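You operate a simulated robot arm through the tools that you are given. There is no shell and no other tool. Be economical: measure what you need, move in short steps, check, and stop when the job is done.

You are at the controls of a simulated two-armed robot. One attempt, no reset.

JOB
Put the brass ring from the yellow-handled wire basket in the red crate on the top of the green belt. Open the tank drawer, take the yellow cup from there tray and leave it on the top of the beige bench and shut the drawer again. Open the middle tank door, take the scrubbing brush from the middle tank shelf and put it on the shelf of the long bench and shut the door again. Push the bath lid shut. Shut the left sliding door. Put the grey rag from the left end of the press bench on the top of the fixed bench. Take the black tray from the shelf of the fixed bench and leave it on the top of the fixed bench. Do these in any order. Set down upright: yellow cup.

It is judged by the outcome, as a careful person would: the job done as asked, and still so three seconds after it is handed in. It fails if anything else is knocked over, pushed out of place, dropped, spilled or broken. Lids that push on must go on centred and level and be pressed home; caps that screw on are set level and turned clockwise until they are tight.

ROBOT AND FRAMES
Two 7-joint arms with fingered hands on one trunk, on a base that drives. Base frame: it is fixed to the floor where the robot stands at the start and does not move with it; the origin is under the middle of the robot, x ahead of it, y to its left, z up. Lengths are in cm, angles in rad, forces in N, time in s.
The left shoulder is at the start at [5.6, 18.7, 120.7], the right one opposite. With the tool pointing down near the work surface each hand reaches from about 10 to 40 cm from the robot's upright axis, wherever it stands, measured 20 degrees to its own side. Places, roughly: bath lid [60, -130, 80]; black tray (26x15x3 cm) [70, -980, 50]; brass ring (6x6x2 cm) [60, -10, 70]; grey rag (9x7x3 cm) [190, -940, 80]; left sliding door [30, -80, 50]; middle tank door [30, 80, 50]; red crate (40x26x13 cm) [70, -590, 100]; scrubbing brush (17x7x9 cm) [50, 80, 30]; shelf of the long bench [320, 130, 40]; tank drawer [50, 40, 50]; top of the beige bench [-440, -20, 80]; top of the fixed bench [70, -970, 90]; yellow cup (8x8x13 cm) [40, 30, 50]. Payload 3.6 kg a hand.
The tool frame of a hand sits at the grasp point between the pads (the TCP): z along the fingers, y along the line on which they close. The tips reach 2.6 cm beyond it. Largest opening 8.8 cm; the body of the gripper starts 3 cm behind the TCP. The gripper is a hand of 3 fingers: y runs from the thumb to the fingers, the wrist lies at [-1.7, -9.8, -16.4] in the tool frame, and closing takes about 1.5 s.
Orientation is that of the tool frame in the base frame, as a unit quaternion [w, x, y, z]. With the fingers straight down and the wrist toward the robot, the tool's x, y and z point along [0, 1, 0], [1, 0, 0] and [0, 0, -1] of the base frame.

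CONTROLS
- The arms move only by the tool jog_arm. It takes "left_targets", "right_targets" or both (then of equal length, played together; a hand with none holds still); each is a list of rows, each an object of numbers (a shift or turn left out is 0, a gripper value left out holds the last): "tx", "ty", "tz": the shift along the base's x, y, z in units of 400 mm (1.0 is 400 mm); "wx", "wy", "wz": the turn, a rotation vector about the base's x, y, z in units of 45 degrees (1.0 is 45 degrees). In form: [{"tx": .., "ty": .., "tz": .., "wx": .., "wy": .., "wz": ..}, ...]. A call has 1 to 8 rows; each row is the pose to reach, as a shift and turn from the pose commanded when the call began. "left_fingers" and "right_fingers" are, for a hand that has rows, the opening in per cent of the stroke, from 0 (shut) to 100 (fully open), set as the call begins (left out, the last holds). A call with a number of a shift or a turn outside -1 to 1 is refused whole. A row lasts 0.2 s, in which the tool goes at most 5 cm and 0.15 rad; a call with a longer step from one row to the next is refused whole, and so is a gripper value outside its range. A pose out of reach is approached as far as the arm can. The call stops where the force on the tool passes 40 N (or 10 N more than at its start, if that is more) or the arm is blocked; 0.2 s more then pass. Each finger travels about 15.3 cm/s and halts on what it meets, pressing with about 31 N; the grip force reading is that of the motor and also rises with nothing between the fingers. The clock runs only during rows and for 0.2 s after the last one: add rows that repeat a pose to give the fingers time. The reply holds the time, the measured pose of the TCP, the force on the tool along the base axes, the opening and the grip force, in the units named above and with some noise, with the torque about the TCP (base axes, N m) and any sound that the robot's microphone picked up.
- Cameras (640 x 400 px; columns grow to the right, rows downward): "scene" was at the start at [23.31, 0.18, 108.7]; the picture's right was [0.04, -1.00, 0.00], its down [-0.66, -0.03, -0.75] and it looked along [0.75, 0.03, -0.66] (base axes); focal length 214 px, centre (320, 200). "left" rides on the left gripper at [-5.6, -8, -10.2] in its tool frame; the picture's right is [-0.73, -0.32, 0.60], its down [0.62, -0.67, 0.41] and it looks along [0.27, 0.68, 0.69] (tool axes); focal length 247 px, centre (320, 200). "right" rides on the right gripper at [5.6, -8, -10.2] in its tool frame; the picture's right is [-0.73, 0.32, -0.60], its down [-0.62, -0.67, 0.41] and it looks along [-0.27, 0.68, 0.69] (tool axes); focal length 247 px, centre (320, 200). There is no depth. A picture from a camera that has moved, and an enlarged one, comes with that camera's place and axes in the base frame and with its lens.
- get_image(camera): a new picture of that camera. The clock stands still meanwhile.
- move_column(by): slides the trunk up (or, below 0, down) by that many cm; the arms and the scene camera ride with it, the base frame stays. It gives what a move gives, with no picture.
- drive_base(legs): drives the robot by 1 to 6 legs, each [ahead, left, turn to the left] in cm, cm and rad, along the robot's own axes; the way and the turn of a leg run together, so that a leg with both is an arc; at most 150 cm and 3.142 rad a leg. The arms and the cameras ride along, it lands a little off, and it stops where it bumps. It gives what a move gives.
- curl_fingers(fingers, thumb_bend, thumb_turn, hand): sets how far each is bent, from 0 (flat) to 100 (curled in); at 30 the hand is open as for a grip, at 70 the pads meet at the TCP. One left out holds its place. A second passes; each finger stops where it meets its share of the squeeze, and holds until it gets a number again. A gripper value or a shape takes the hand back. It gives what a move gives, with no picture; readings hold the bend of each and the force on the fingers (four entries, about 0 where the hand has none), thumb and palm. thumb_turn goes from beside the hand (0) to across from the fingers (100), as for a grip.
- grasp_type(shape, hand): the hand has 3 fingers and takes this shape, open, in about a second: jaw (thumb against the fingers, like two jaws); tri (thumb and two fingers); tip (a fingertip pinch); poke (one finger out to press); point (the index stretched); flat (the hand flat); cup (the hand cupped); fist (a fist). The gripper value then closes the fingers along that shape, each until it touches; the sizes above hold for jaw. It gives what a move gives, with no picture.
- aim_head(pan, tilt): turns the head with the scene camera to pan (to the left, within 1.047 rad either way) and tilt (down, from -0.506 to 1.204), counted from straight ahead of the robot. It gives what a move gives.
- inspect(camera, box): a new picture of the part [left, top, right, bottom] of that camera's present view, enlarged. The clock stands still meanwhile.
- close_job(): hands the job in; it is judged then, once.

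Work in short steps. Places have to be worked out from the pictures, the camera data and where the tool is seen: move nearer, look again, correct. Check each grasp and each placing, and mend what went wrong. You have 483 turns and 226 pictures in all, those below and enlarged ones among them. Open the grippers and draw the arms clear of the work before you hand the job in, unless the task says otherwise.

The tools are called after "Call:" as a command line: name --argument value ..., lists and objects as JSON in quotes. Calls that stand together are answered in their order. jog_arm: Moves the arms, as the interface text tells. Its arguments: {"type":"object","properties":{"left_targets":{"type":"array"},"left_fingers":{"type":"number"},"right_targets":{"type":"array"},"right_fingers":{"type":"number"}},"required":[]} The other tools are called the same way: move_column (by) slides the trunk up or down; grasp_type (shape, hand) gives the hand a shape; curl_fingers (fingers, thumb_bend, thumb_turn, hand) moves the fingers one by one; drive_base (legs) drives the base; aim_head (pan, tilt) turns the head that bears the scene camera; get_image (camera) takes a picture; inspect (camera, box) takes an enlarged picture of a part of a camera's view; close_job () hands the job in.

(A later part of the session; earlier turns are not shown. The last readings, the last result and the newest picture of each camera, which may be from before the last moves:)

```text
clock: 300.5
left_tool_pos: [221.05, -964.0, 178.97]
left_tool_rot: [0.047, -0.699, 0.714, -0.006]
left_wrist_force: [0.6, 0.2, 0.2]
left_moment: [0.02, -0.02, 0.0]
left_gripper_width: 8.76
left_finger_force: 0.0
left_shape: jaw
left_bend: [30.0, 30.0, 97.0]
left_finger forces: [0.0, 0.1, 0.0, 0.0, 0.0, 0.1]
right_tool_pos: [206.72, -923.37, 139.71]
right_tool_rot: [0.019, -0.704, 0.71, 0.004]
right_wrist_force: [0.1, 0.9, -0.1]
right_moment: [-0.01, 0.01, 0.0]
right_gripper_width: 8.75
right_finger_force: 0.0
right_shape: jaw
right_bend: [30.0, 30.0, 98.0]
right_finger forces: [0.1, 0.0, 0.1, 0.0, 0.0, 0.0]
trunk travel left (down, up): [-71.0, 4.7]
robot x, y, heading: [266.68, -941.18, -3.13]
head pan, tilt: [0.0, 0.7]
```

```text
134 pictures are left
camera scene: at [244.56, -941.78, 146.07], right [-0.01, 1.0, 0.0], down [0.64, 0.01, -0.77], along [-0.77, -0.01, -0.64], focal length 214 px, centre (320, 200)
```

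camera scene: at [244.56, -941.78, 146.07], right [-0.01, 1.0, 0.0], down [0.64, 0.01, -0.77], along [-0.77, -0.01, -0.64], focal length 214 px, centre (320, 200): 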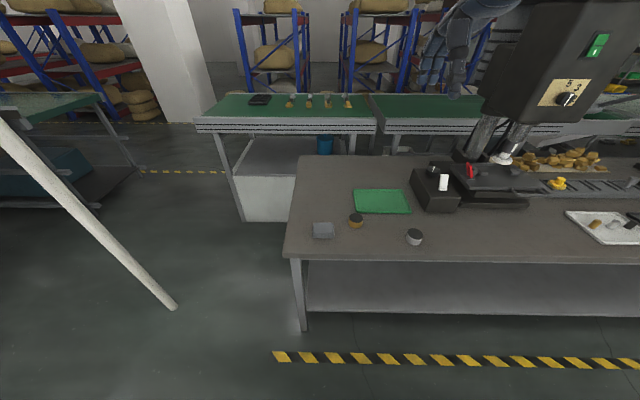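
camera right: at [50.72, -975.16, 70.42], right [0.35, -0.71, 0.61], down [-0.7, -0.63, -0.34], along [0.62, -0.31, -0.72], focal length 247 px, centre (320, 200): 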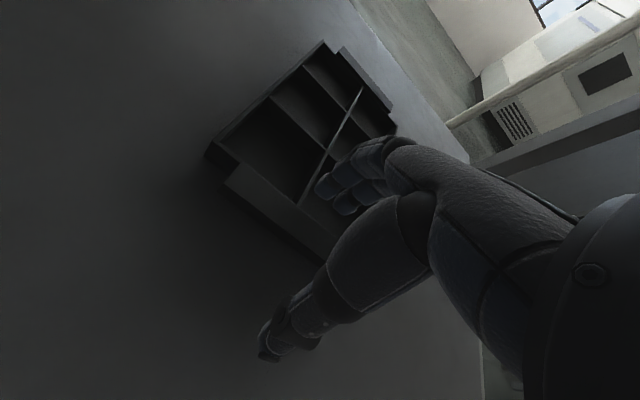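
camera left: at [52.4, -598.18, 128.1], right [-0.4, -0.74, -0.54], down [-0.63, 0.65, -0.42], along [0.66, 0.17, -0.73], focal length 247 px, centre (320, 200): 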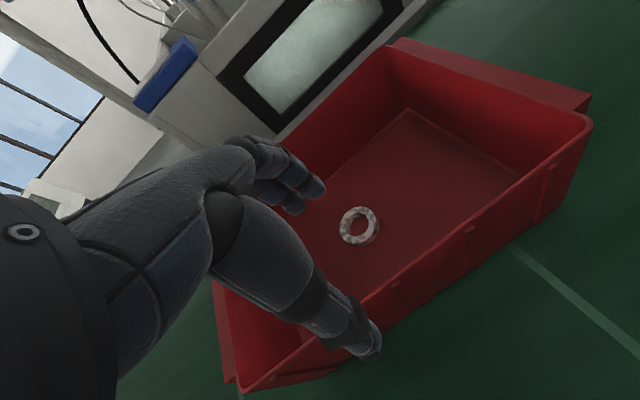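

The grey folded rag is at ≈(186,−941,81). I shift 18 cm left so the right hand lines up, lower the trunk and approach.

Call:
drive_base --legs '[[0, 18, -0.01], [19, 0, 0]]'

Call:
move_column --by -40

Call:
aim_head --pan -0.3 --tilt 0.75

Call:
get_image --camera "right"

Call:
get_image --camera "scene"

```text
clock: 303.2
left_tool_pos: [202.48, -981.49, 179.05]
left_tool_rot: [0.048, -0.695, 0.718, -0.007]
left_wrist_force: [-0.2, -0.2, 0.2]
left_moment: [0.02, 0.01, -0.01]
left_gripper_width: 8.78
left_finger_force: 0.0
left_shape: jaw
left_bend: [30.0, 30.0, 97.0]
left_finger forces: [0.0, 0.0, 0.1, 0.0, 0.1, 0.1]
right_tool_pos: [188.62, -940.58, 139.73]
right_tool_rot: [0.018, -0.7, 0.714, 0.004]
right_wrist_force: [-0.7, -0.1, 0.0]
right_moment: [0.02, -0.02, -0.02]
right_gripper_width: 8.77
right_finger_force: 0.1
right_shape: jaw
right_bend: [30.0, 30.0, 98.0]
right_finger forces: [0.0, 0.0, 0.0, 0.0, 0.1, 0.1]
trunk travel left (down, up): [-71.0, 4.7]
robot x, y, heading: [247.97, -959.2, -3.139]
head pan, tilt: [0.0, 0.7]
```

```text
clock: 307.0
left_tool_pos: [202.32, -981.49, 139.1]
left_tool_rot: [0.047, -0.695, 0.718, -0.006]
left_wrist_force: [-1.0, 0.0, 0.6]
left_moment: [-0.02, 0.0, 0.0]
left_gripper_width: 8.77
left_finger_force: 0.0
left_shape: jaw
left_bend: [30.0, 30.0, 97.0]
left_finger forces: [0.0, 0.1, 0.0, 0.0, 0.1, 0.0]
right_tool_pos: [188.44, -940.6, 99.8]
right_tool_rot: [0.018, -0.699, 0.714, 0.004]
right_wrist_force: [-0.4, 0.3, 0.2]
right_moment: [0.02, 0.0, 0.02]
right_gripper_width: 8.75
right_finger_force: 0.2
right_shape: jaw
right_bend: [30.0, 30.0, 98.0]
right_finger forces: [0.1, 0.0, 0.0, 0.0, 0.1, 0.0]
trunk travel left (down, up): [-31.0, 44.7]
robot x, y, heading: [248.08, -959.1, -3.14]
head pan, tilt: [0.0, 0.7]
```

```text
clock: 307.8
left_tool_pos: [202.46, -981.54, 139.05]
left_tool_rot: [0.048, -0.694, 0.718, -0.006]
left_wrist_force: [0.0, -0.8, 0.5]
left_moment: [-0.03, -0.03, -0.01]
left_gripper_width: 8.79
left_finger_force: 0.2
left_shape: jaw
left_bend: [30.0, 30.0, 97.0]
left_finger forces: [0.0, 0.0, 0.1, 0.1, 0.1, 0.1]
right_tool_pos: [188.41, -940.62, 99.72]
right_tool_rot: [0.018, -0.699, 0.715, 0.004]
right_wrist_force: [-0.8, -0.6, -0.6]
right_moment: [0.0, -0.02, -0.01]
right_gripper_width: 8.78
right_finger_force: 0.1
right_shape: jaw
right_bend: [30.0, 30.0, 98.0]
right_finger forces: [0.0, 0.1, 0.1, 0.1, 0.0, 0.0]
trunk travel left (down, up): [-31.0, 44.7]
robot x, y, heading: [247.74, -958.86, -3.136]
head pan, tilt: [-0.3, 0.75]
```

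```text
133 pictures are left
camera right: at [196.2, -946.89, 109.99], right [-0.32, 0.72, 0.62], down [0.69, 0.62, -0.38], along [-0.66, 0.3, -0.69], focal length 247 px, centre (320, 200)
```

right: 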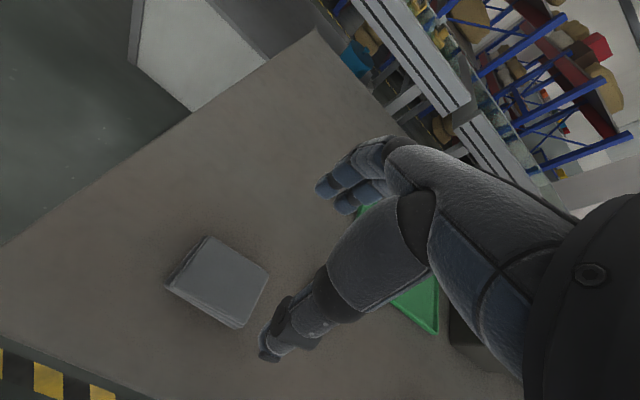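

```text
132 pictures are left
camera scene: at [224.17, -956.99, 104.18], right [0.29, 0.96, 0.0], down [0.65, -0.2, -0.73], along [-0.7, 0.21, -0.68], focal length 214 px, centre (320, 200)
```

scene: 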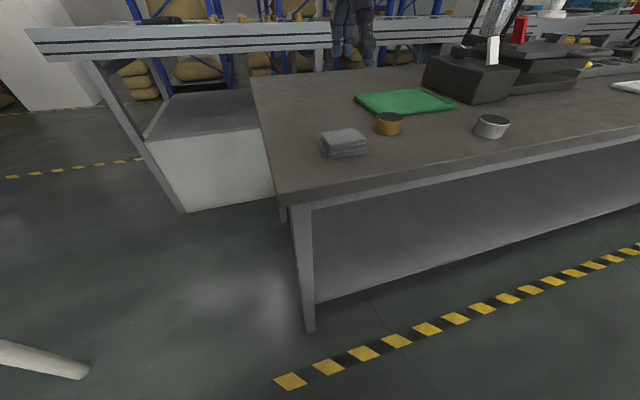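

Rag ≈(188,−941.6), 7 cm along x. I centre and lower to just above it, then check.

Call:
jog_arm --right_targets '[{"tx": -0.01, "ty": -0.025, "tz": -0.1}, {"tx": -0.01, "ty": -0.025, "tz": -0.2}, {"tx": -0.01, "ty": -0.025, "tz": -0.28}]'

Call:
get_image --camera "right"

Call:
inspect --camera "scene" --box '[280, 80, 440, 180]'

```text
clock: 308.6
left_tool_pos: [202.34, -981.52, 139.03]
left_tool_rot: [0.048, -0.694, 0.718, -0.007]
left_wrist_force: [-0.4, -0.4, 0.0]
left_moment: [0.03, 0.03, 0.01]
left_gripper_width: 8.76
left_finger_force: 0.0
left_shape: jaw
left_bend: [30.0, 30.0, 97.0]
left_finger forces: [0.0, 0.0, 0.1, 0.0, 0.0, 0.0]
right_tool_pos: [187.94, -941.53, 88.34]
right_tool_rot: [0.019, -0.701, 0.713, 0.004]
right_wrist_force: [0.1, 0.3, -0.3]
right_moment: [-0.02, -0.02, -0.01]
right_gripper_width: 8.77
right_finger_force: 0.1
right_shape: jaw
right_bend: [30.0, 30.0, 98.0]
right_finger forces: [0.0, 0.0, 0.0, 0.0, 0.0, 0.1]
trunk travel left (down, up): [-31.0, 44.7]
robot x, y, heading: [247.88, -959.54, -3.14]
head pan, tilt: [-0.3, 0.75]
```

```text
131 pictures are left
camera right: at [195.76, -947.82, 98.69], right [-0.32, 0.72, 0.62], down [0.69, 0.62, -0.38], along [-0.66, 0.3, -0.69], focal length 247 px, centre (320, 200)
```

right: 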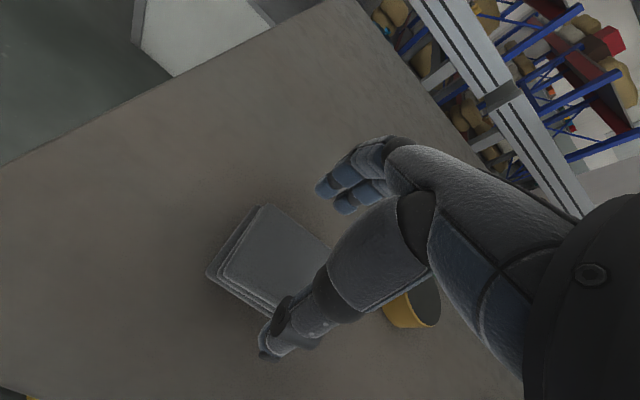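

```text
4.00 times, centred on (360, 130) of scene
camera zoom: at [224.14, -956.98, 104.17], right [0.29, 0.96, 0.0], down [0.65, -0.2, -0.73], along [-0.7, 0.21, -0.68], focal length 858 px, centre (160, 480)
```

zoom: 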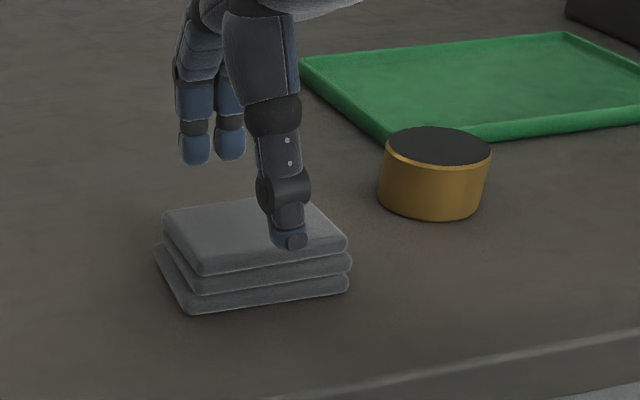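

Well centred. I lower to the bench and check before closing.

Call:
jog_arm --right_targets '[{"tx": 0.008, "ty": -0.012, "tz": -0.05}, {"tx": 0.008, "ty": -0.012, "tz": -0.1}, {"tx": 0.008, "ty": -0.012, "tz": -0.13}]'

Call:
inspect --camera "scene" --box '[280, 80, 440, 180]'

```text
clock: 309.4
left_tool_pos: [202.94, -981.59, 139.28]
left_tool_rot: [0.046, -0.694, 0.718, -0.005]
left_wrist_force: [0.0, 0.5, 0.6]
left_moment: [0.01, 0.0, 0.0]
left_gripper_width: 8.74
left_finger_force: 0.0
left_shape: jaw
left_bend: [30.0, 30.0, 97.0]
left_finger forces: [0.0, 0.1, 0.0, 0.0, 0.1, 0.0]
right_tool_pos: [188.18, -942.16, 84.39]
right_tool_rot: [0.01, -0.7, 0.714, 0.009]
right_wrist_force: [10.9, 4.1, 38.7]
right_moment: [-0.49, 1.92, -0.01]
right_gripper_width: 8.63
right_finger_force: 0.1
right_shape: jaw
right_bend: [30.0, 30.0, 98.0]
right_finger forces: [38.1, 0.3, 0.1, 0.0, 0.3, 0.0]
trunk travel left (down, up): [-31.0, 44.7]
robot x, y, heading: [247.92, -959.26, -3.137]
head pan, tilt: [-0.3, 0.75]
```

```text
4.00 times, centred on (360, 130) of scene
camera zoom: at [224.58, -957.0, 104.36], right [0.29, 0.96, 0.0], down [0.65, -0.2, -0.73], along [-0.7, 0.21, -0.68], focal length 858 px, centre (160, 480)
```

zoom: 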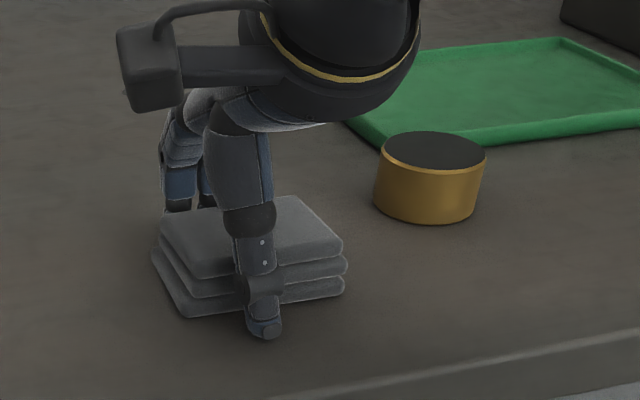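

Thumb is in front and fingers behind the rag. I ease up slightly and close.

Call:
jog_arm --right_targets '[{"tz": 0.015}, {"tz": 0.015}, {"tz": 0.015}, {"tz": 0.015}, {"tz": 0.015}, {"tz": 0.015}, {"tz": 0.015}, {"tz": 0.015}]' --right_fingers 0

Call:
jog_arm --right_targets '[{"tz": 0.05}, {"tz": 0.1}, {"tz": 0.15}, {"tz": 0.2}]'

Call:
get_image --camera "right"

```text
clock: 311.2
left_tool_pos: [202.66, -981.82, 139.19]
left_tool_rot: [0.047, -0.694, 0.718, -0.005]
left_wrist_force: [-0.6, -0.5, 0.0]
left_moment: [0.0, -0.02, -0.01]
left_gripper_width: 8.79
left_finger_force: 0.1
left_shape: jaw
left_bend: [30.0, 30.0, 97.0]
left_finger forces: [0.0, 0.1, 0.0, 0.1, 0.0, 0.1]
right_tool_pos: [188.22, -942.29, 84.64]
right_tool_rot: [0.014, -0.7, 0.714, 0.006]
right_wrist_force: [-2.8, -5.6, 28.8]
right_moment: [-0.45, 0.49, 0.14]
right_gripper_width: 5.87
right_finger_force: 31.3
right_shape: jaw
right_bend: [35.0, 56.0, 100.0]
right_finger forces: [33.2, 11.6, 0.1, 0.0, 34.1, 0.0]
trunk travel left (down, up): [-31.0, 44.7]
robot x, y, heading: [247.51, -959.35, -3.134]
head pan, tilt: [-0.3, 0.75]
```

```text
clock: 312.2
left_tool_pos: [202.3, -981.45, 139.01]
left_tool_rot: [0.047, -0.694, 0.718, -0.006]
left_wrist_force: [-0.6, -0.6, -1.3]
left_moment: [0.02, 0.03, -0.02]
left_gripper_width: 8.77
left_finger_force: 0.1
left_shape: jaw
left_bend: [30.0, 30.0, 97.0]
left_finger forces: [0.1, 0.1, 0.0, 0.0, 0.0, 0.0]
right_tool_pos: [188.26, -941.95, 91.9]
right_tool_rot: [0.019, -0.7, 0.714, 0.004]
right_wrist_force: [0.2, 0.4, -0.7]
right_moment: [0.0, 0.0, -0.01]
right_gripper_width: 5.84
right_finger_force: 31.2
right_shape: jaw
right_bend: [36.0, 56.0, 100.0]
right_finger forces: [16.4, 13.4, 0.0, 0.1, 30.0, 0.0]
trunk travel left (down, up): [-31.0, 44.7]
robot x, y, heading: [247.67, -959.39, -3.137]
head pan, tilt: [-0.3, 0.75]
```

```text
128 pictures are left
camera right: at [196.04, -948.31, 102.24], right [-0.32, 0.72, 0.62], down [0.69, 0.62, -0.38], along [-0.65, 0.3, -0.69], focal length 247 px, centre (320, 200)
```

right: 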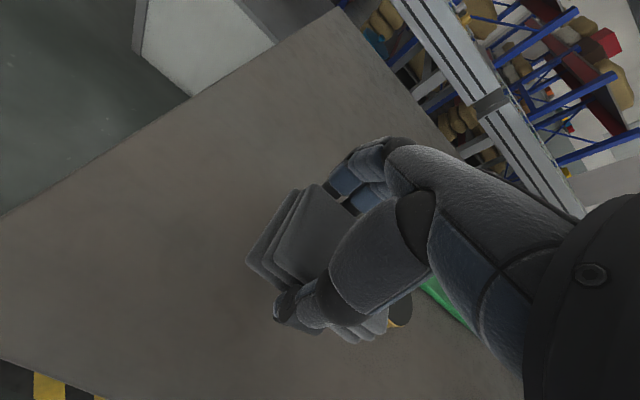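

Rag held firmly. I raise the trunk and drive back round past the pole to the right end of the fixed bench.

Call:
move_column --by 22

Call:
drive_base --legs '[[-24, 0, -0.005], [0, 134, 0], [100, 0, 0], [100, 0, 0], [0, 0, -1.571]]'

Call:
aim_head --pan 0 --tilt 0.6

Call:
get_image --camera "scene"

```text
clock: 314.5
left_tool_pos: [202.32, -981.38, 161.03]
left_tool_rot: [0.048, -0.695, 0.718, -0.007]
left_wrist_force: [-0.7, -0.2, -0.2]
left_moment: [0.0, 0.03, 0.02]
left_gripper_width: 8.78
left_finger_force: 0.0
left_shape: jaw
left_bend: [30.0, 30.0, 97.0]
left_finger forces: [0.1, 0.0, 0.1, 0.1, 0.0, 0.0]
right_tool_pos: [188.25, -942.08, 113.81]
right_tool_rot: [0.019, -0.701, 0.713, 0.004]
right_wrist_force: [0.1, -0.7, -0.9]
right_moment: [0.02, 0.0, -0.03]
right_gripper_width: 5.84
right_finger_force: 31.1
right_shape: jaw
right_bend: [36.0, 56.0, 100.0]
right_finger forces: [16.5, 13.5, 0.0, 0.1, 29.9, 0.1]
trunk travel left (down, up): [-53.0, 22.7]
robot x, y, heading: [247.84, -959.07, -3.135]
head pan, tilt: [-0.3, 0.75]
```

```text
clock: 335.8
left_tool_pos: [49.41, -1042.78, 160.97]
left_tool_rot: [0.028, 0.013, 0.999, -0.039]
left_wrist_force: [0.0, -0.1, 0.5]
left_moment: [-0.01, 0.03, -0.01]
left_gripper_width: 8.76
left_finger_force: 0.1
left_shape: jaw
left_bend: [30.0, 30.0, 97.0]
left_finger forces: [0.0, 0.1, 0.1, 0.0, 0.0, 0.0]
right_tool_pos: [88.58, -1028.53, 113.92]
right_tool_rot: [0.016, 0.006, 1.0, -0.011]
right_wrist_force: [0.4, 1.0, -0.7]
right_moment: [-0.01, 0.0, 0.01]
right_gripper_width: 5.8
right_finger_force: 30.5
right_shape: jaw
right_bend: [37.0, 56.0, 100.0]
right_finger forces: [15.9, 13.2, 0.0, 0.0, 29.1, 0.1]
trunk travel left (down, up): [-53.0, 22.7]
robot x, y, heading: [72.05, -1088.13, 1.582]
head pan, tilt: [-0.3, 0.75]
```

```text
clock: 336.6
left_tool_pos: [49.19, -1042.84, 161.11]
left_tool_rot: [0.03, 0.013, 0.999, -0.038]
left_wrist_force: [0.7, 0.3, 0.7]
left_moment: [-0.01, -0.01, 0.0]
left_gripper_width: 8.79
left_finger_force: 0.0
left_shape: jaw
left_bend: [30.0, 30.0, 97.0]
left_finger forces: [0.1, 0.0, 0.1, 0.0, 0.1, 0.1]
right_tool_pos: [88.54, -1028.51, 113.97]
right_tool_rot: [0.016, 0.006, 1.0, -0.01]
right_wrist_force: [0.4, 0.2, -0.7]
right_moment: [-0.02, -0.01, -0.01]
right_gripper_width: 5.81
right_finger_force: 30.7
right_shape: jaw
right_bend: [37.0, 56.0, 100.0]
right_finger forces: [16.0, 13.2, 0.0, 0.1, 29.1, 0.1]
trunk travel left (down, up): [-53.0, 22.7]
robot x, y, heading: [71.57, -1087.88, 1.579]
head pan, tilt: [0.0, 0.6]
```

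```text
127 pictures are left
camera scene: at [71.55, -1065.93, 128.71], right [1.0, 0.01, 0.0], down [0.01, -0.57, -0.82], along [-0.01, 0.82, -0.57], focal length 214 px, centre (320, 200)
```

scene: 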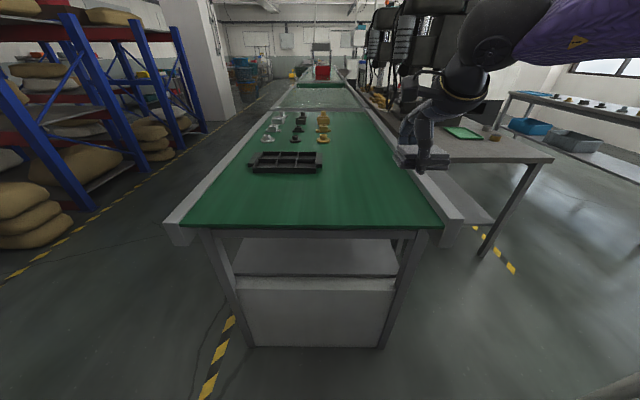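

I move 14 cm forward and 6 cm left so the rag is over free surface, then lower.

Call:
drive_base --legs '[[15, 6, -0.008]]'

Call:
move_column --by -13

Call:
get_image --camera "scene"

```text
clock: 338.0
left_tool_pos: [43.43, -1027.49, 161.0]
left_tool_rot: [0.028, 0.019, 0.999, -0.039]
left_wrist_force: [-0.2, 0.4, -0.2]
left_moment: [0.02, 0.0, -0.02]
left_gripper_width: 8.78
left_finger_force: 0.0
left_shape: jaw
left_bend: [30.0, 30.0, 97.0]
left_finger forces: [0.0, 0.0, 0.1, 0.0, 0.0, 0.0]
right_tool_pos: [82.84, -1013.72, 113.89]
right_tool_rot: [0.016, 0.011, 1.0, -0.01]
right_wrist_force: [0.4, 0.4, 0.2]
right_moment: [-0.01, 0.02, 0.0]
right_gripper_width: 5.81
right_finger_force: 30.9
right_shape: jaw
right_bend: [37.0, 56.0, 100.0]
right_finger forces: [16.1, 13.2, 0.0, 0.0, 29.1, 0.1]
trunk travel left (down, up): [-53.0, 22.7]
robot x, y, heading: [65.57, -1073.03, 1.573]
head pan, tilt: [0.0, 0.6]
```

```text
clock: 339.6
left_tool_pos: [43.49, -1027.61, 148.05]
left_tool_rot: [0.029, 0.018, 0.999, -0.037]
left_wrist_force: [-0.2, -0.8, -0.5]
left_moment: [0.01, 0.0, 0.01]
left_gripper_width: 8.77
left_finger_force: 0.1
left_shape: jaw
left_bend: [30.0, 30.0, 97.0]
left_finger forces: [0.0, 0.0, 0.0, 0.1, 0.0, 0.0]
right_tool_pos: [82.81, -1013.5, 101.02]
right_tool_rot: [0.015, 0.011, 1.0, -0.01]
right_wrist_force: [0.7, -0.2, -0.7]
right_moment: [-0.02, 0.0, 0.02]
right_gripper_width: 5.81
right_finger_force: 31.2
right_shape: jaw
right_bend: [37.0, 56.0, 100.0]
right_finger forces: [16.0, 13.2, 0.1, 0.0, 29.2, 0.0]
trunk travel left (down, up): [-40.0, 35.7]
robot x, y, heading: [65.83, -1072.85, 1.576]
head pan, tilt: [0.0, 0.6]
```

```text
126 pictures are left
camera scene: at [65.55, -1049.95, 115.15], right [1.0, 0.0, 0.0], down [0.0, -0.56, -0.83], along [0.0, 0.83, -0.56], focal length 214 px, centre (320, 200)
```

scene: 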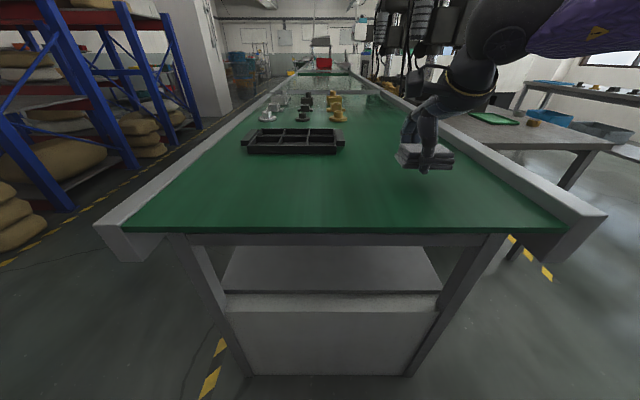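

Good place. I lower until contact and release.

Call:
jog_arm --right_targets '[{"tz": -0.02}, {"tz": -0.04}, {"tz": -0.06}, {"tz": -0.08}, {"tz": -0.1}, {"tz": -0.12}]'

Call:
get_image --camera "scene"

```text
clock: 341.1
left_tool_pos: [43.4, -1027.77, 148.02]
left_tool_rot: [0.028, 0.018, 0.999, -0.038]
left_wrist_force: [0.4, -0.3, 0.2]
left_moment: [-0.04, 0.0, -0.02]
left_gripper_width: 8.77
left_finger_force: 0.0
left_shape: jaw
left_bend: [30.0, 30.0, 97.0]
left_finger forces: [0.0, 0.1, 0.0, 0.0, 0.0, 0.0]
right_tool_pos: [82.95, -1013.03, 97.33]
right_tool_rot: [0.011, 0.013, 1.0, 0.0]
right_wrist_force: [2.0, -9.3, 15.2]
right_moment: [0.11, 0.08, 0.06]
right_gripper_width: 5.48
right_finger_force: 31.2
right_shape: jaw
right_bend: [39.0, 56.0, 100.0]
right_finger forces: [29.9, 15.5, 0.0, 0.0, 35.2, 0.0]
trunk travel left (down, up): [-40.0, 35.7]
robot x, y, heading: [65.76, -1072.79, 1.576]
head pan, tilt: [0.0, 0.6]
stopped in row 6 (right hand): the force on the tool passed its limit at 42 N (the readings are from after the stop); the commanded pose is now the measured one
```

```text
125 pictures are left
camera scene: at [65.57, -1050.01, 115.14], right [1.0, 0.0, 0.0], down [0.0, -0.56, -0.83], along [0.0, 0.83, -0.56], focal length 214 px, centre (320, 200)
```

scene: 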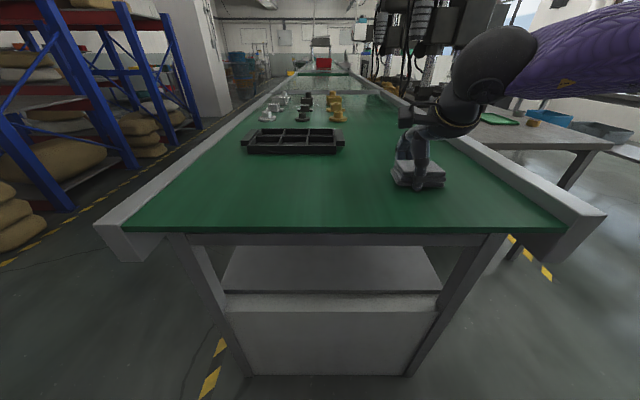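

Rag is down. I open and lift away.

Call:
jog_arm --right_targets '[{}, {}, {}, {}, {}, {}, {}]' --right_fingers 100

Call:
jog_arm --right_targets '[{"tz": 0.05}, {"tz": 0.15}, {"tz": 0.27}, {"tz": 0.39}]'

Call:
get_image --camera "scene"

```text
clock: 342.7
left_tool_pos: [43.42, -1027.99, 148.09]
left_tool_rot: [0.029, 0.018, 0.999, -0.036]
left_wrist_force: [-0.7, -0.5, 0.1]
left_moment: [0.0, 0.0, -0.01]
left_gripper_width: 8.79
left_finger_force: 0.0
left_shape: jaw
left_bend: [30.0, 30.0, 97.0]
left_finger forces: [0.0, 0.0, 0.1, 0.1, 0.0, 0.0]
right_tool_pos: [82.82, -1013.11, 97.46]
right_tool_rot: [0.012, 0.012, 1.0, 0.0]
right_wrist_force: [-1.9, -10.9, 23.7]
right_moment: [0.89, 0.32, 0.22]
right_gripper_width: 8.34
right_finger_force: 0.1
right_shape: jaw
right_bend: [33.0, 30.0, 98.0]
right_finger forces: [23.7, 0.0, 0.1, 0.0, 0.0, 0.0]
trunk travel left (down, up): [-40.0, 35.7]
robot x, y, heading: [65.26, -1073.14, 1.57]
head pan, tilt: [0.0, 0.6]
```

```text
clock: 343.7
left_tool_pos: [43.49, -1027.54, 148.07]
left_tool_rot: [0.029, 0.017, 0.999, -0.038]
left_wrist_force: [-0.5, 0.6, -0.4]
left_moment: [0.03, 0.03, 0.01]
left_gripper_width: 8.8
left_finger_force: 0.1
left_shape: jaw
left_bend: [30.0, 30.0, 97.0]
left_finger forces: [0.0, 0.0, 0.1, 0.0, 0.0, 0.1]
right_tool_pos: [82.71, -1013.09, 112.83]
right_tool_rot: [0.013, 0.013, 1.0, -0.002]
right_wrist_force: [-0.6, -0.6, 0.2]
right_moment: [0.03, 0.02, -0.05]
right_gripper_width: 8.76
right_finger_force: 0.1
right_shape: jaw
right_bend: [30.0, 30.0, 98.0]
right_finger forces: [0.0, 0.1, 0.1, 0.0, 0.0, 0.0]
trunk travel left (down, up): [-40.0, 35.7]
robot x, y, heading: [65.77, -1073.06, 1.571]
head pan, tilt: [0.0, 0.6]
```

```text
124 pictures are left
camera scene: at [65.52, -1050.01, 115.15], right [1.0, 0.0, 0.0], down [0.0, -0.56, -0.83], along [0.0, 0.83, -0.56], focal length 214 px, centre (320, 200)
```

scene: 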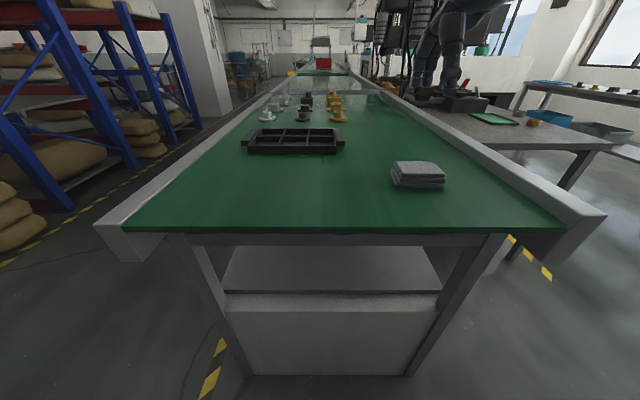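

All three fixed-bench jobs done. I drive back to the tank area along the aisle.

Call:
drive_base --legs '[[-22, 0, 0], [0, 138, 0], [150, 0, 0], [150, 0, 0], [150, 0, 0]]'

```text
clock: 373.0
left_tool_pos: [-82.53, -597.29, 148.09]
left_tool_rot: [0.028, 0.023, 0.999, -0.038]
left_wrist_force: [0.1, 0.4, -0.3]
left_moment: [0.03, 0.0, -0.02]
left_gripper_width: 8.77
left_finger_force: 0.1
left_shape: jaw
left_bend: [30.0, 30.0, 97.0]
left_finger forces: [0.0, 0.0, 0.0, 0.0, 0.0, 0.0]
right_tool_pos: [-43.3, -583.23, 112.71]
right_tool_rot: [0.012, 0.018, 1.0, -0.002]
right_wrist_force: [0.7, -0.2, 0.6]
right_moment: [0.0, 0.01, 0.03]
right_gripper_width: 8.78
right_finger_force: 0.1
right_shape: jaw
right_bend: [30.0, 30.0, 98.0]
right_finger forces: [0.0, 0.1, 0.1, 0.1, 0.0, 0.1]
trunk travel left (down, up): [-40.0, 35.7]
robot x, y, heading: [-60.97, -642.89, 1.558]
head pan, tilt: [0.0, 0.6]
```

Halfway. I correct to x≈−76 and continue.

Call:
drive_base --legs '[[0, 15, 0.013], [150, 0, 0], [150, 0, 0], [150, 0, 0], [150, 0, 0]]'

Call:
get_image --camera "scene"

```text
clock: 402.7
left_tool_pos: [-85.55, 7.78, 148.01]
left_tool_rot: [0.028, 0.029, 0.998, -0.038]
left_wrist_force: [-0.5, 0.2, 0.0]
left_moment: [-0.01, 0.01, -0.04]
left_gripper_width: 8.78
left_finger_force: 0.1
left_shape: jaw
left_bend: [30.0, 30.0, 97.0]
left_finger forces: [0.0, 0.0, 0.0, 0.0, 0.1, 0.1]
right_tool_pos: [-45.84, 21.46, 112.67]
right_tool_rot: [0.011, 0.024, 1.0, -0.002]
right_wrist_force: [0.3, -0.2, -0.9]
right_moment: [0.01, -0.01, 0.01]
right_gripper_width: 8.77
right_finger_force: 0.1
right_shape: jaw
right_bend: [30.0, 30.0, 98.0]
right_finger forces: [0.0, 0.0, 0.1, 0.1, 0.1, 0.1]
trunk travel left (down, up): [-40.0, 35.7]
robot x, y, heading: [-64.22, -38.67, 1.554]
head pan, tilt: [0.0, 0.6]
```

```text
123 pictures are left
camera scene: at [-63.86, -15.07, 115.12], right [1.0, -0.02, 0.0], down [-0.01, -0.57, -0.82], along [0.02, 0.82, -0.57], focal length 214 px, centre (320, 200)
```

scene: 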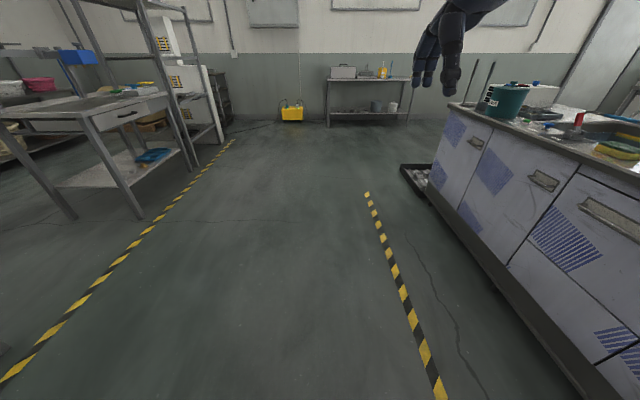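

I go forward to y≈42 and turn to face the drawers.

Call:
drive_base --legs '[[82, 8, 0], [0, 0, -1.554]]'

Call:
aim_head --pan 0 --tilt 0.55

Call:
get_image --camera "scene"

```text
clock: 411.0
left_tool_pos: [-24.7, 67.06, 148.06]
left_tool_rot: [-0.007, 0.725, 0.687, -0.048]
left_wrist_force: [0.1, 0.0, 0.4]
left_moment: [0.02, 0.02, -0.01]
left_gripper_width: 8.79
left_finger_force: 0.1
left_shape: jaw
left_bend: [30.0, 30.0, 97.0]
left_finger forces: [0.1, 0.0, 0.0, 0.0, 0.1, 0.0]
right_tool_pos: [-10.85, 27.48, 112.57]
right_tool_rot: [0.007, 0.722, 0.691, -0.01]
right_wrist_force: [0.5, 0.5, -0.1]
right_moment: [-0.01, 0.01, 0.0]
right_gripper_width: 8.76
right_finger_force: 0.0
right_shape: jaw
right_bend: [30.0, 30.0, 98.0]
right_finger forces: [0.1, 0.0, 0.0, 0.0, 0.0, 0.1]
trunk travel left (down, up): [-40.0, 35.7]
robot x, y, heading: [-70.48, 45.76, -0.012]
head pan, tilt: [0.0, 0.6]
```

```text
clock: 411.6
left_tool_pos: [-24.59, 67.02, 147.94]
left_tool_rot: [-0.007, 0.725, 0.687, -0.048]
left_wrist_force: [0.1, 0.4, -0.5]
left_moment: [0.01, 0.05, 0.0]
left_gripper_width: 8.77
left_finger_force: 0.1
left_shape: jaw
left_bend: [30.0, 30.0, 97.0]
left_finger forces: [0.1, 0.0, 0.1, 0.0, 0.0, 0.0]
right_tool_pos: [-10.83, 27.57, 112.71]
right_tool_rot: [0.007, 0.722, 0.692, -0.01]
right_wrist_force: [0.6, -0.6, 0.4]
right_moment: [0.03, -0.01, 0.0]
right_gripper_width: 8.75
right_finger_force: 0.1
right_shape: jaw
right_bend: [30.0, 30.0, 98.0]
right_finger forces: [0.1, 0.0, 0.0, 0.1, 0.0, 0.1]
trunk travel left (down, up): [-40.0, 35.7]
robot x, y, heading: [-70.63, 45.38, -0.016]
head pan, tilt: [0.0, 0.55]
```

```text
122 pictures are left
camera scene: at [-47.24, 45.12, 115.58], right [-0.02, -1.0, 0.0], down [-0.52, 0.01, -0.85], along [0.85, -0.01, -0.52], focal length 214 px, centre (320, 200)
```

scene: 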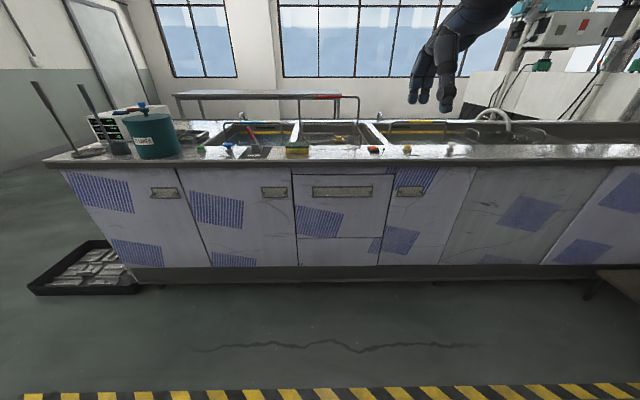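

I identify: middle door (handle y≈77), drawer (wide handle y≈34, z≈73). I'll grip the drawer bar with the right hand pointing forward. Lower trunk and pitch the right hand up 90°.

Call:
move_column --by -26

Call:
jog_arm --right_targets '[{"wy": -0.18}, {"wy": -0.36}, {"wy": -0.54}, {"wy": -0.72}, {"wy": -0.9}, {"wy": -1.0}]'

Call:
jog_arm --right_targets '[{"wy": -0.18}, {"wy": -0.36}, {"wy": -0.54}, {"wy": -0.72, "tx": -0.05}, {"wy": -0.9, "tx": -0.1}, {"wy": -1.0, "tx": -0.15}]'

Call:
get_image --camera "right"

```text
clock: 414.3
left_tool_pos: [-24.82, 67.02, 122.11]
left_tool_rot: [-0.006, 0.725, 0.687, -0.048]
left_wrist_force: [-0.9, -0.2, 0.4]
left_moment: [-0.02, 0.04, -0.01]
left_gripper_width: 8.77
left_finger_force: 0.1
left_shape: jaw
left_bend: [30.0, 30.0, 97.0]
left_finger forces: [0.1, 0.1, 0.0, 0.0, 0.0, 0.0]
right_tool_pos: [-10.89, 27.53, 86.89]
right_tool_rot: [0.008, 0.722, 0.691, -0.008]
right_wrist_force: [-0.7, -0.4, -0.4]
right_moment: [0.0, 0.02, -0.05]
right_gripper_width: 8.76
right_finger_force: 0.1
right_shape: jaw
right_bend: [30.0, 30.0, 98.0]
right_finger forces: [0.0, 0.0, 0.0, 0.0, 0.0, 0.0]
trunk travel left (down, up): [-14.0, 61.7]
robot x, y, heading: [-70.26, 45.31, -0.015]
head pan, tilt: [0.0, 0.55]
```

```text
clock: 415.7
left_tool_pos: [-24.59, 67.1, 122.13]
left_tool_rot: [-0.007, 0.725, 0.687, -0.048]
left_wrist_force: [0.1, -0.2, 0.0]
left_moment: [0.04, -0.03, 0.03]
left_gripper_width: 8.79
left_finger_force: 0.2
left_shape: jaw
left_bend: [30.0, 30.0, 97.0]
left_finger forces: [0.0, 0.0, 0.0, 0.0, 0.0, 0.1]
right_tool_pos: [-10.99, 28.02, 86.67]
right_tool_rot: [0.194, 0.694, 0.667, 0.188]
right_wrist_force: [-0.2, 0.1, -0.1]
right_moment: [0.01, 0.02, 0.02]
right_gripper_width: 8.81
right_finger_force: 0.1
right_shape: jaw
right_bend: [30.0, 30.0, 98.0]
right_finger forces: [0.0, 0.0, 0.0, 0.1, 0.0, 0.0]
right hand out of reach, approached as far as the arm can: row 4, 5, 6
trunk travel left (down, up): [-14.0, 61.7]
robot x, y, heading: [-70.38, 46.1, -0.014]
head pan, tilt: [0.0, 0.55]
```

```text
clock: 417.1
left_tool_pos: [-24.7, 67.31, 121.99]
left_tool_rot: [-0.006, 0.725, 0.687, -0.048]
left_wrist_force: [0.0, 0.4, -1.0]
left_moment: [-0.07, 0.04, 0.02]
left_gripper_width: 8.77
left_finger_force: 0.1
left_shape: jaw
left_bend: [30.0, 30.0, 97.0]
left_finger forces: [0.0, 0.0, 0.1, 0.0, 0.0, 0.0]
right_tool_pos: [-12.68, 37.37, 95.52]
right_tool_rot: [0.431, 0.576, 0.543, 0.433]
right_wrist_force: [-0.6, -0.3, -0.3]
right_moment: [-0.01, 0.01, -0.03]
right_gripper_width: 8.8
right_finger_force: 0.0
right_shape: jaw
right_bend: [30.0, 30.0, 97.0]
right_finger forces: [0.0, 0.0, 0.1, 0.0, 0.0, 0.0]
right hand out of reach, approached as far as the arm can: row 1, 2, 3, 4, 5, 6
trunk travel left (down, up): [-14.0, 61.7]
robot x, y, heading: [-70.37, 45.55, -0.013]
head pan, tilt: [0.0, 0.55]
```

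```text
121 pictures are left
camera right: at [-24.26, 43.47, 90.67], right [-0.53, -0.73, 0.44], down [0.2, -0.61, -0.77], along [0.83, -0.31, 0.47], focal length 247 px, centre (320, 200)
```

right: 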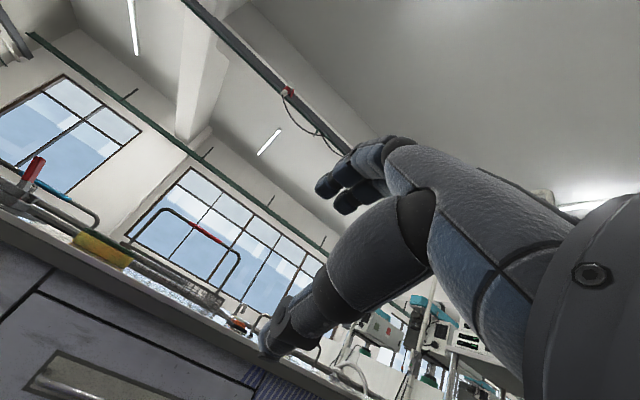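

Hand points forward now. I test lowering it to bar height.

Call:
jog_arm --right_targets '[{"tz": -0.1}, {"tz": -0.2}, {"tz": -0.3}, {"tz": -0.4}, {"tz": -0.5}]'

```text
clock: 418.3
left_tool_pos: [-24.61, 66.97, 121.93]
left_tool_rot: [-0.007, 0.725, 0.687, -0.048]
left_wrist_force: [0.1, 0.9, 0.1]
left_moment: [0.02, -0.01, -0.01]
left_gripper_width: 8.79
left_finger_force: 0.1
left_shape: jaw
left_bend: [30.0, 30.0, 97.0]
left_finger forces: [0.0, 0.1, 0.1, 0.0, 0.1, 0.1]
right_tool_pos: [-10.14, 45.69, 85.68]
right_tool_rot: [0.429, 0.582, 0.542, 0.429]
right_wrist_force: [0.2, -0.3, 0.3]
right_moment: [-0.04, 0.02, -0.01]
right_gripper_width: 8.81
right_finger_force: 0.0
right_shape: jaw
right_bend: [30.0, 30.0, 98.0]
right_finger forces: [0.0, 0.0, 0.0, 0.0, 0.0, 0.1]
right hand out of reach, approached as far as the arm can: row 1, 2, 3, 4, 5
trunk travel left (down, up): [-14.0, 61.7]
robot x, y, heading: [-70.95, 45.54, -0.013]
head pan, tilt: [0.0, 0.55]
```

That posture is limited. I'll instead hook the bar from above with fingers pointing down. Rotate the hand back.

Call:
jog_arm --right_targets '[{"wy": 0.18, "ty": -0.05}, {"wy": 0.36, "ty": -0.1}, {"wy": 0.54, "ty": -0.15}, {"wy": 0.72, "ty": -0.2}, {"wy": 0.9, "ty": -0.25}, {"wy": 1.0, "ty": -0.3}]'

Call:
jog_arm --right_targets '[{"wy": 0.18, "ty": -0.03}, {"wy": 0.36, "ty": -0.06}, {"wy": 0.54, "ty": -0.1}, {"wy": 0.66, "ty": -0.14}]'

```text
clock: 419.7
left_tool_pos: [-24.73, 66.99, 122.13]
left_tool_rot: [-0.006, 0.725, 0.687, -0.048]
left_wrist_force: [0.1, -0.3, -0.4]
left_moment: [-0.03, -0.02, -0.02]
left_gripper_width: 8.78
left_finger_force: 0.1
left_shape: jaw
left_bend: [30.0, 30.0, 97.0]
left_finger forces: [0.0, 0.1, 0.0, 0.0, 0.0, 0.1]
right_tool_pos: [-9.94, 33.88, 86.37]
right_tool_rot: [0.193, 0.694, 0.668, 0.186]
right_wrist_force: [0.3, 0.0, -0.1]
right_moment: [0.02, -0.05, -0.02]
right_gripper_width: 8.78
right_finger_force: 0.0
right_shape: jaw
right_bend: [30.0, 30.0, 98.0]
right_finger forces: [0.0, 0.0, 0.0, 0.0, 0.0, 0.1]
trunk travel left (down, up): [-14.0, 61.7]
robot x, y, heading: [-70.33, 45.36, -0.011]
head pan, tilt: [0.0, 0.55]
```

```text
clock: 420.7
left_tool_pos: [-24.68, 67.08, 122.1]
left_tool_rot: [-0.007, 0.725, 0.687, -0.047]
left_wrist_force: [-0.2, -0.4, -0.7]
left_moment: [-0.03, 0.01, -0.03]
left_gripper_width: 8.76
left_finger_force: 0.0
left_shape: jaw
left_bend: [30.0, 30.0, 97.0]
left_finger forces: [0.0, 0.0, 0.0, 0.0, 0.0, 0.0]
right_tool_pos: [-9.78, 28.17, 86.37]
right_tool_rot: [0.015, 0.719, 0.694, 0.002]
right_wrist_force: [-1.6, -0.1, -0.3]
right_moment: [-0.02, 0.02, -0.03]
right_gripper_width: 8.8
right_finger_force: 0.0
right_shape: jaw
right_bend: [30.0, 30.0, 98.0]
right_finger forces: [0.1, 0.0, 0.0, 0.0, 0.1, 0.1]
trunk travel left (down, up): [-14.0, 61.7]
robot x, y, heading: [-70.37, 45.6, -0.017]
head pan, tilt: [0.0, 0.55]
```

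I drive closer and look at the drawer handle.

Call:
drive_base --legs '[[26, 5, 0.015]]'

Call:
aim_head --pan -0.1 --tilt 0.5

Call:
get_image --camera "scene"

Call:
get_image --camera "right"

```text
clock: 422.5
left_tool_pos: [0.9, 72.56, 122.12]
left_tool_rot: [-0.007, 0.72, 0.692, -0.048]
left_wrist_force: [0.2, -0.3, 0.5]
left_moment: [-0.01, 0.0, -0.02]
left_gripper_width: 8.79
left_finger_force: 0.0
left_shape: jaw
left_bend: [30.0, 30.0, 97.0]
left_finger forces: [0.1, 0.1, 0.1, 0.0, 0.1, 0.0]
right_tool_pos: [16.21, 33.93, 86.17]
right_tool_rot: [0.016, 0.714, 0.7, 0.003]
right_wrist_force: [0.4, -0.1, -0.4]
right_moment: [-0.01, 0.03, 0.03]
right_gripper_width: 8.79
right_finger_force: 0.0
right_shape: jaw
right_bend: [30.0, 30.0, 98.0]
right_finger forces: [0.1, 0.1, 0.0, 0.1, 0.1, 0.1]
trunk travel left (down, up): [-14.0, 61.7]
robot x, y, heading: [-44.39, 50.46, -0.0]
head pan, tilt: [0.0, 0.55]
```

```text
clock: 423.2
left_tool_pos: [0.8, 72.58, 122.1]
left_tool_rot: [-0.007, 0.72, 0.692, -0.047]
left_wrist_force: [-0.1, -0.9, -0.7]
left_moment: [0.0, -0.03, 0.04]
left_gripper_width: 8.78
left_finger_force: 0.1
left_shape: jaw
left_bend: [30.0, 30.0, 97.0]
left_finger forces: [0.1, 0.0, 0.0, 0.0, 0.1, 0.0]
right_tool_pos: [16.14, 34.0, 86.26]
right_tool_rot: [0.015, 0.715, 0.699, 0.003]
right_wrist_force: [0.0, -0.1, -0.2]
right_moment: [0.03, -0.03, -0.03]
right_gripper_width: 8.78
right_finger_force: 0.1
right_shape: jaw
right_bend: [30.0, 30.0, 98.0]
right_finger forces: [0.0, 0.1, 0.0, 0.0, 0.1, 0.1]
trunk travel left (down, up): [-14.0, 61.7]
robot x, y, heading: [-44.55, 50.37, -0.002]
head pan, tilt: [-0.099, 0.499]
```

```text
120 pictures are left
camera scene: at [-16.99, 49.39, 87.75], right [-0.1, -0.99, 0.0], down [-0.48, 0.05, -0.88], along [0.87, -0.09, -0.48], focal length 214 px, centre (320, 200)
```

scene: 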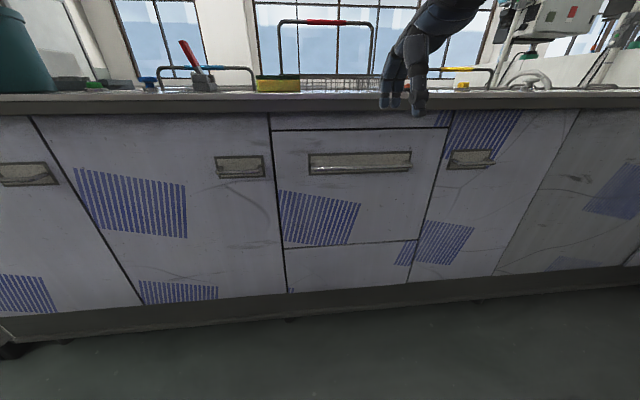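

```text
119 pictures are left
camera right: at [8.12, 39.8, 96.33], right [0.29, -0.73, 0.62], down [-0.67, -0.62, -0.42], along [0.69, -0.29, -0.66], focal length 247 px, centre (320, 200)
```

right: 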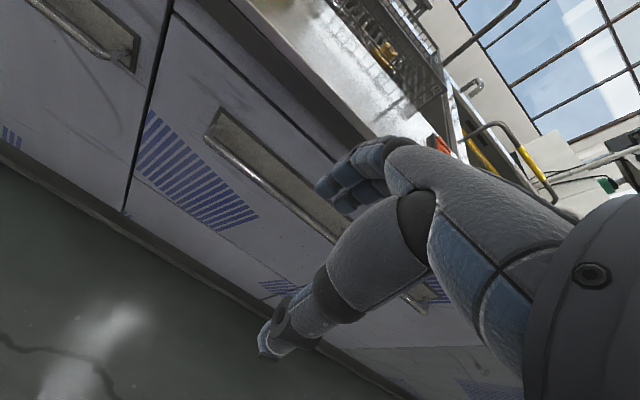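

Bar: y 24–47, z≈71, x≈28, face ≈31.5. I narrow the grip, tilt the hand back 15°, and bring it above the bar.

Call:
jog_arm --right_targets '[{"wy": -0.17, "tz": -0.06}, {"wy": -0.33, "tz": -0.14}, {"wy": -0.33, "tz": -0.14, "tx": 0.1}, {"wy": -0.33, "tz": -0.14, "tx": 0.2}, {"wy": -0.33, "tz": -0.14, "tx": 0.27}, {"wy": -0.33, "tz": -0.14, "tx": 0.28}]' --right_fingers 45

Call:
get_image --camera "right"

Call:
inspect --camera "scene" --box '[290, 90, 450, 210]'

```text
clock: 424.6
left_tool_pos: [0.4, 72.45, 122.32]
left_tool_rot: [-0.006, 0.721, 0.691, -0.046]
left_wrist_force: [0.0, -0.3, -0.6]
left_moment: [-0.01, 0.02, 0.0]
left_gripper_width: 8.8
left_finger_force: 0.0
left_shape: jaw
left_bend: [30.0, 30.0, 97.0]
left_finger forces: [0.1, 0.0, 0.0, 0.0, 0.1, 0.1]
right_tool_pos: [26.45, 34.03, 80.6]
right_tool_rot: [0.103, 0.707, 0.694, 0.094]
right_wrist_force: [-30.0, -4.5, 6.6]
right_moment: [0.15, -1.05, -0.02]
right_gripper_width: 3.44
right_finger_force: 0.1
right_shape: jaw
right_bend: [51.0, 69.0, 100.0]
right_finger forces: [27.9, 2.2, 0.0, 0.1, 0.0, 0.0]
trunk travel left (down, up): [-14.0, 61.7]
robot x, y, heading: [-44.99, 50.31, 0.001]
head pan, tilt: [-0.099, 0.499]
stopped in row 6 (right hand): the force on the tool passed its limit at 43 N (the readings are from after the stop); the commanded pose is now the measured one
```

```text
118 pictures are left
camera right: at [16.18, 39.73, 88.29], right [0.13, -0.73, 0.67], down [-0.54, -0.62, -0.57], along [0.83, -0.29, -0.47], focal length 247 px, centre (320, 200)
```

right: 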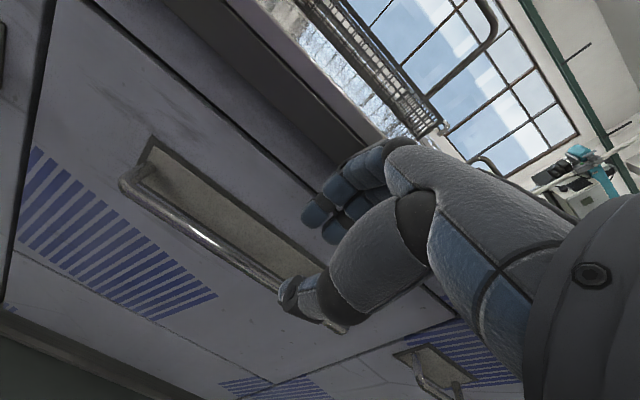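

```text
3.33 times, centred on (370, 150) of scene
camera zoom: at [-17.35, 49.29, 87.87], right [-0.1, -0.99, 0.0], down [-0.47, 0.05, -0.88], along [0.87, -0.09, -0.48], focal length 715 px, centre (153, 367)
```

zoom: 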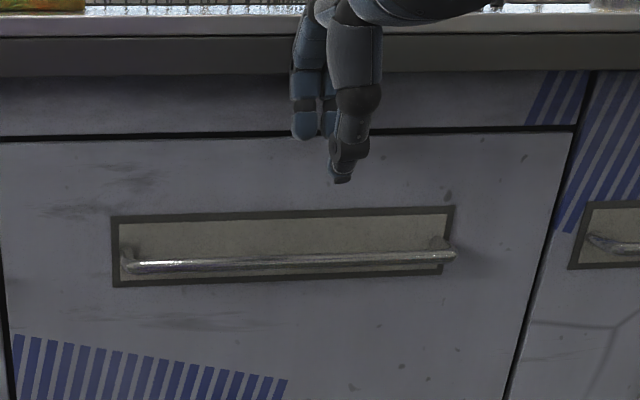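

The knuckles touch the counter lip. I back off, tilt the hand 20° more, and go below the lip to the bar.

Call:
jog_arm --right_targets '[{"tx": -0.06, "wy": -0.15}, {"tx": -0.07, "wy": -0.3, "tz": -0.05}, {"tx": -0.07, "wy": -0.44, "tz": -0.12}, {"tx": -0.06, "wy": -0.44, "tz": -0.17}]'

Call:
inspect --camera "scene" --box '[290, 90, 450, 210]'

Call:
get_image --camera "right"

```text
clock: 425.6
left_tool_pos: [0.74, 72.52, 122.11]
left_tool_rot: [-0.006, 0.721, 0.691, -0.048]
left_wrist_force: [-1.1, 0.8, 0.5]
left_moment: [0.02, 0.02, -0.01]
left_gripper_width: 8.77
left_finger_force: 0.0
left_shape: jaw
left_bend: [30.0, 30.0, 97.0]
left_finger forces: [0.0, 0.0, 0.1, 0.1, 0.0, 0.0]
right_tool_pos: [25.11, 37.89, 76.06]
right_tool_rot: [0.222, 0.689, 0.66, 0.202]
right_wrist_force: [0.1, 0.5, 0.6]
right_moment: [-0.02, 0.0, -0.01]
right_gripper_width: 3.96
right_finger_force: 0.0
right_shape: jaw
right_bend: [45.0, 69.0, 100.0]
right_finger forces: [0.0, 0.1, 0.0, 0.0, 0.0, 0.1]
right hand out of reach, approached as far as the arm can: row 2, 3, 4
trunk travel left (down, up): [-14.0, 61.7]
robot x, y, heading: [-44.8, 50.52, -0.002]
head pan, tilt: [-0.099, 0.499]
```

```text
3.33 times, centred on (370, 150) of scene
camera zoom: at [-17.06, 49.4, 87.75], right [-0.1, -0.99, 0.0], down [-0.48, 0.05, -0.88], along [0.87, -0.09, -0.48], focal length 715 px, centre (153, 367)
```

zoom: 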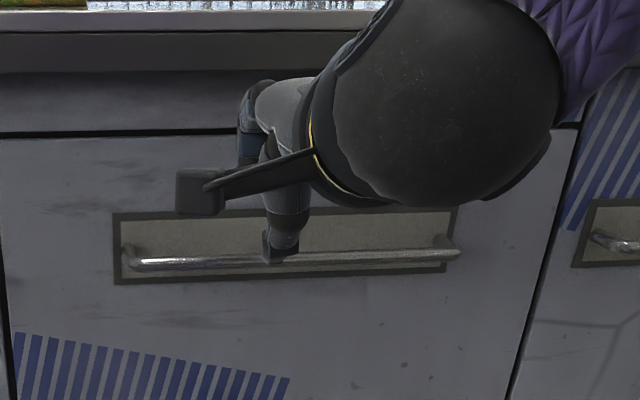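

```text
115 pictures are left
camera right: at [13.1, 43.97, 79.98], right [-0.11, -0.72, 0.68], down [-0.34, -0.62, -0.71], along [0.93, -0.31, -0.18], focal length 247 px, centre (320, 200)
```

right: 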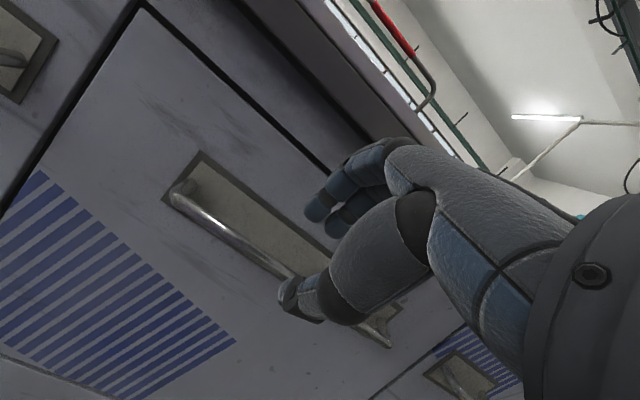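

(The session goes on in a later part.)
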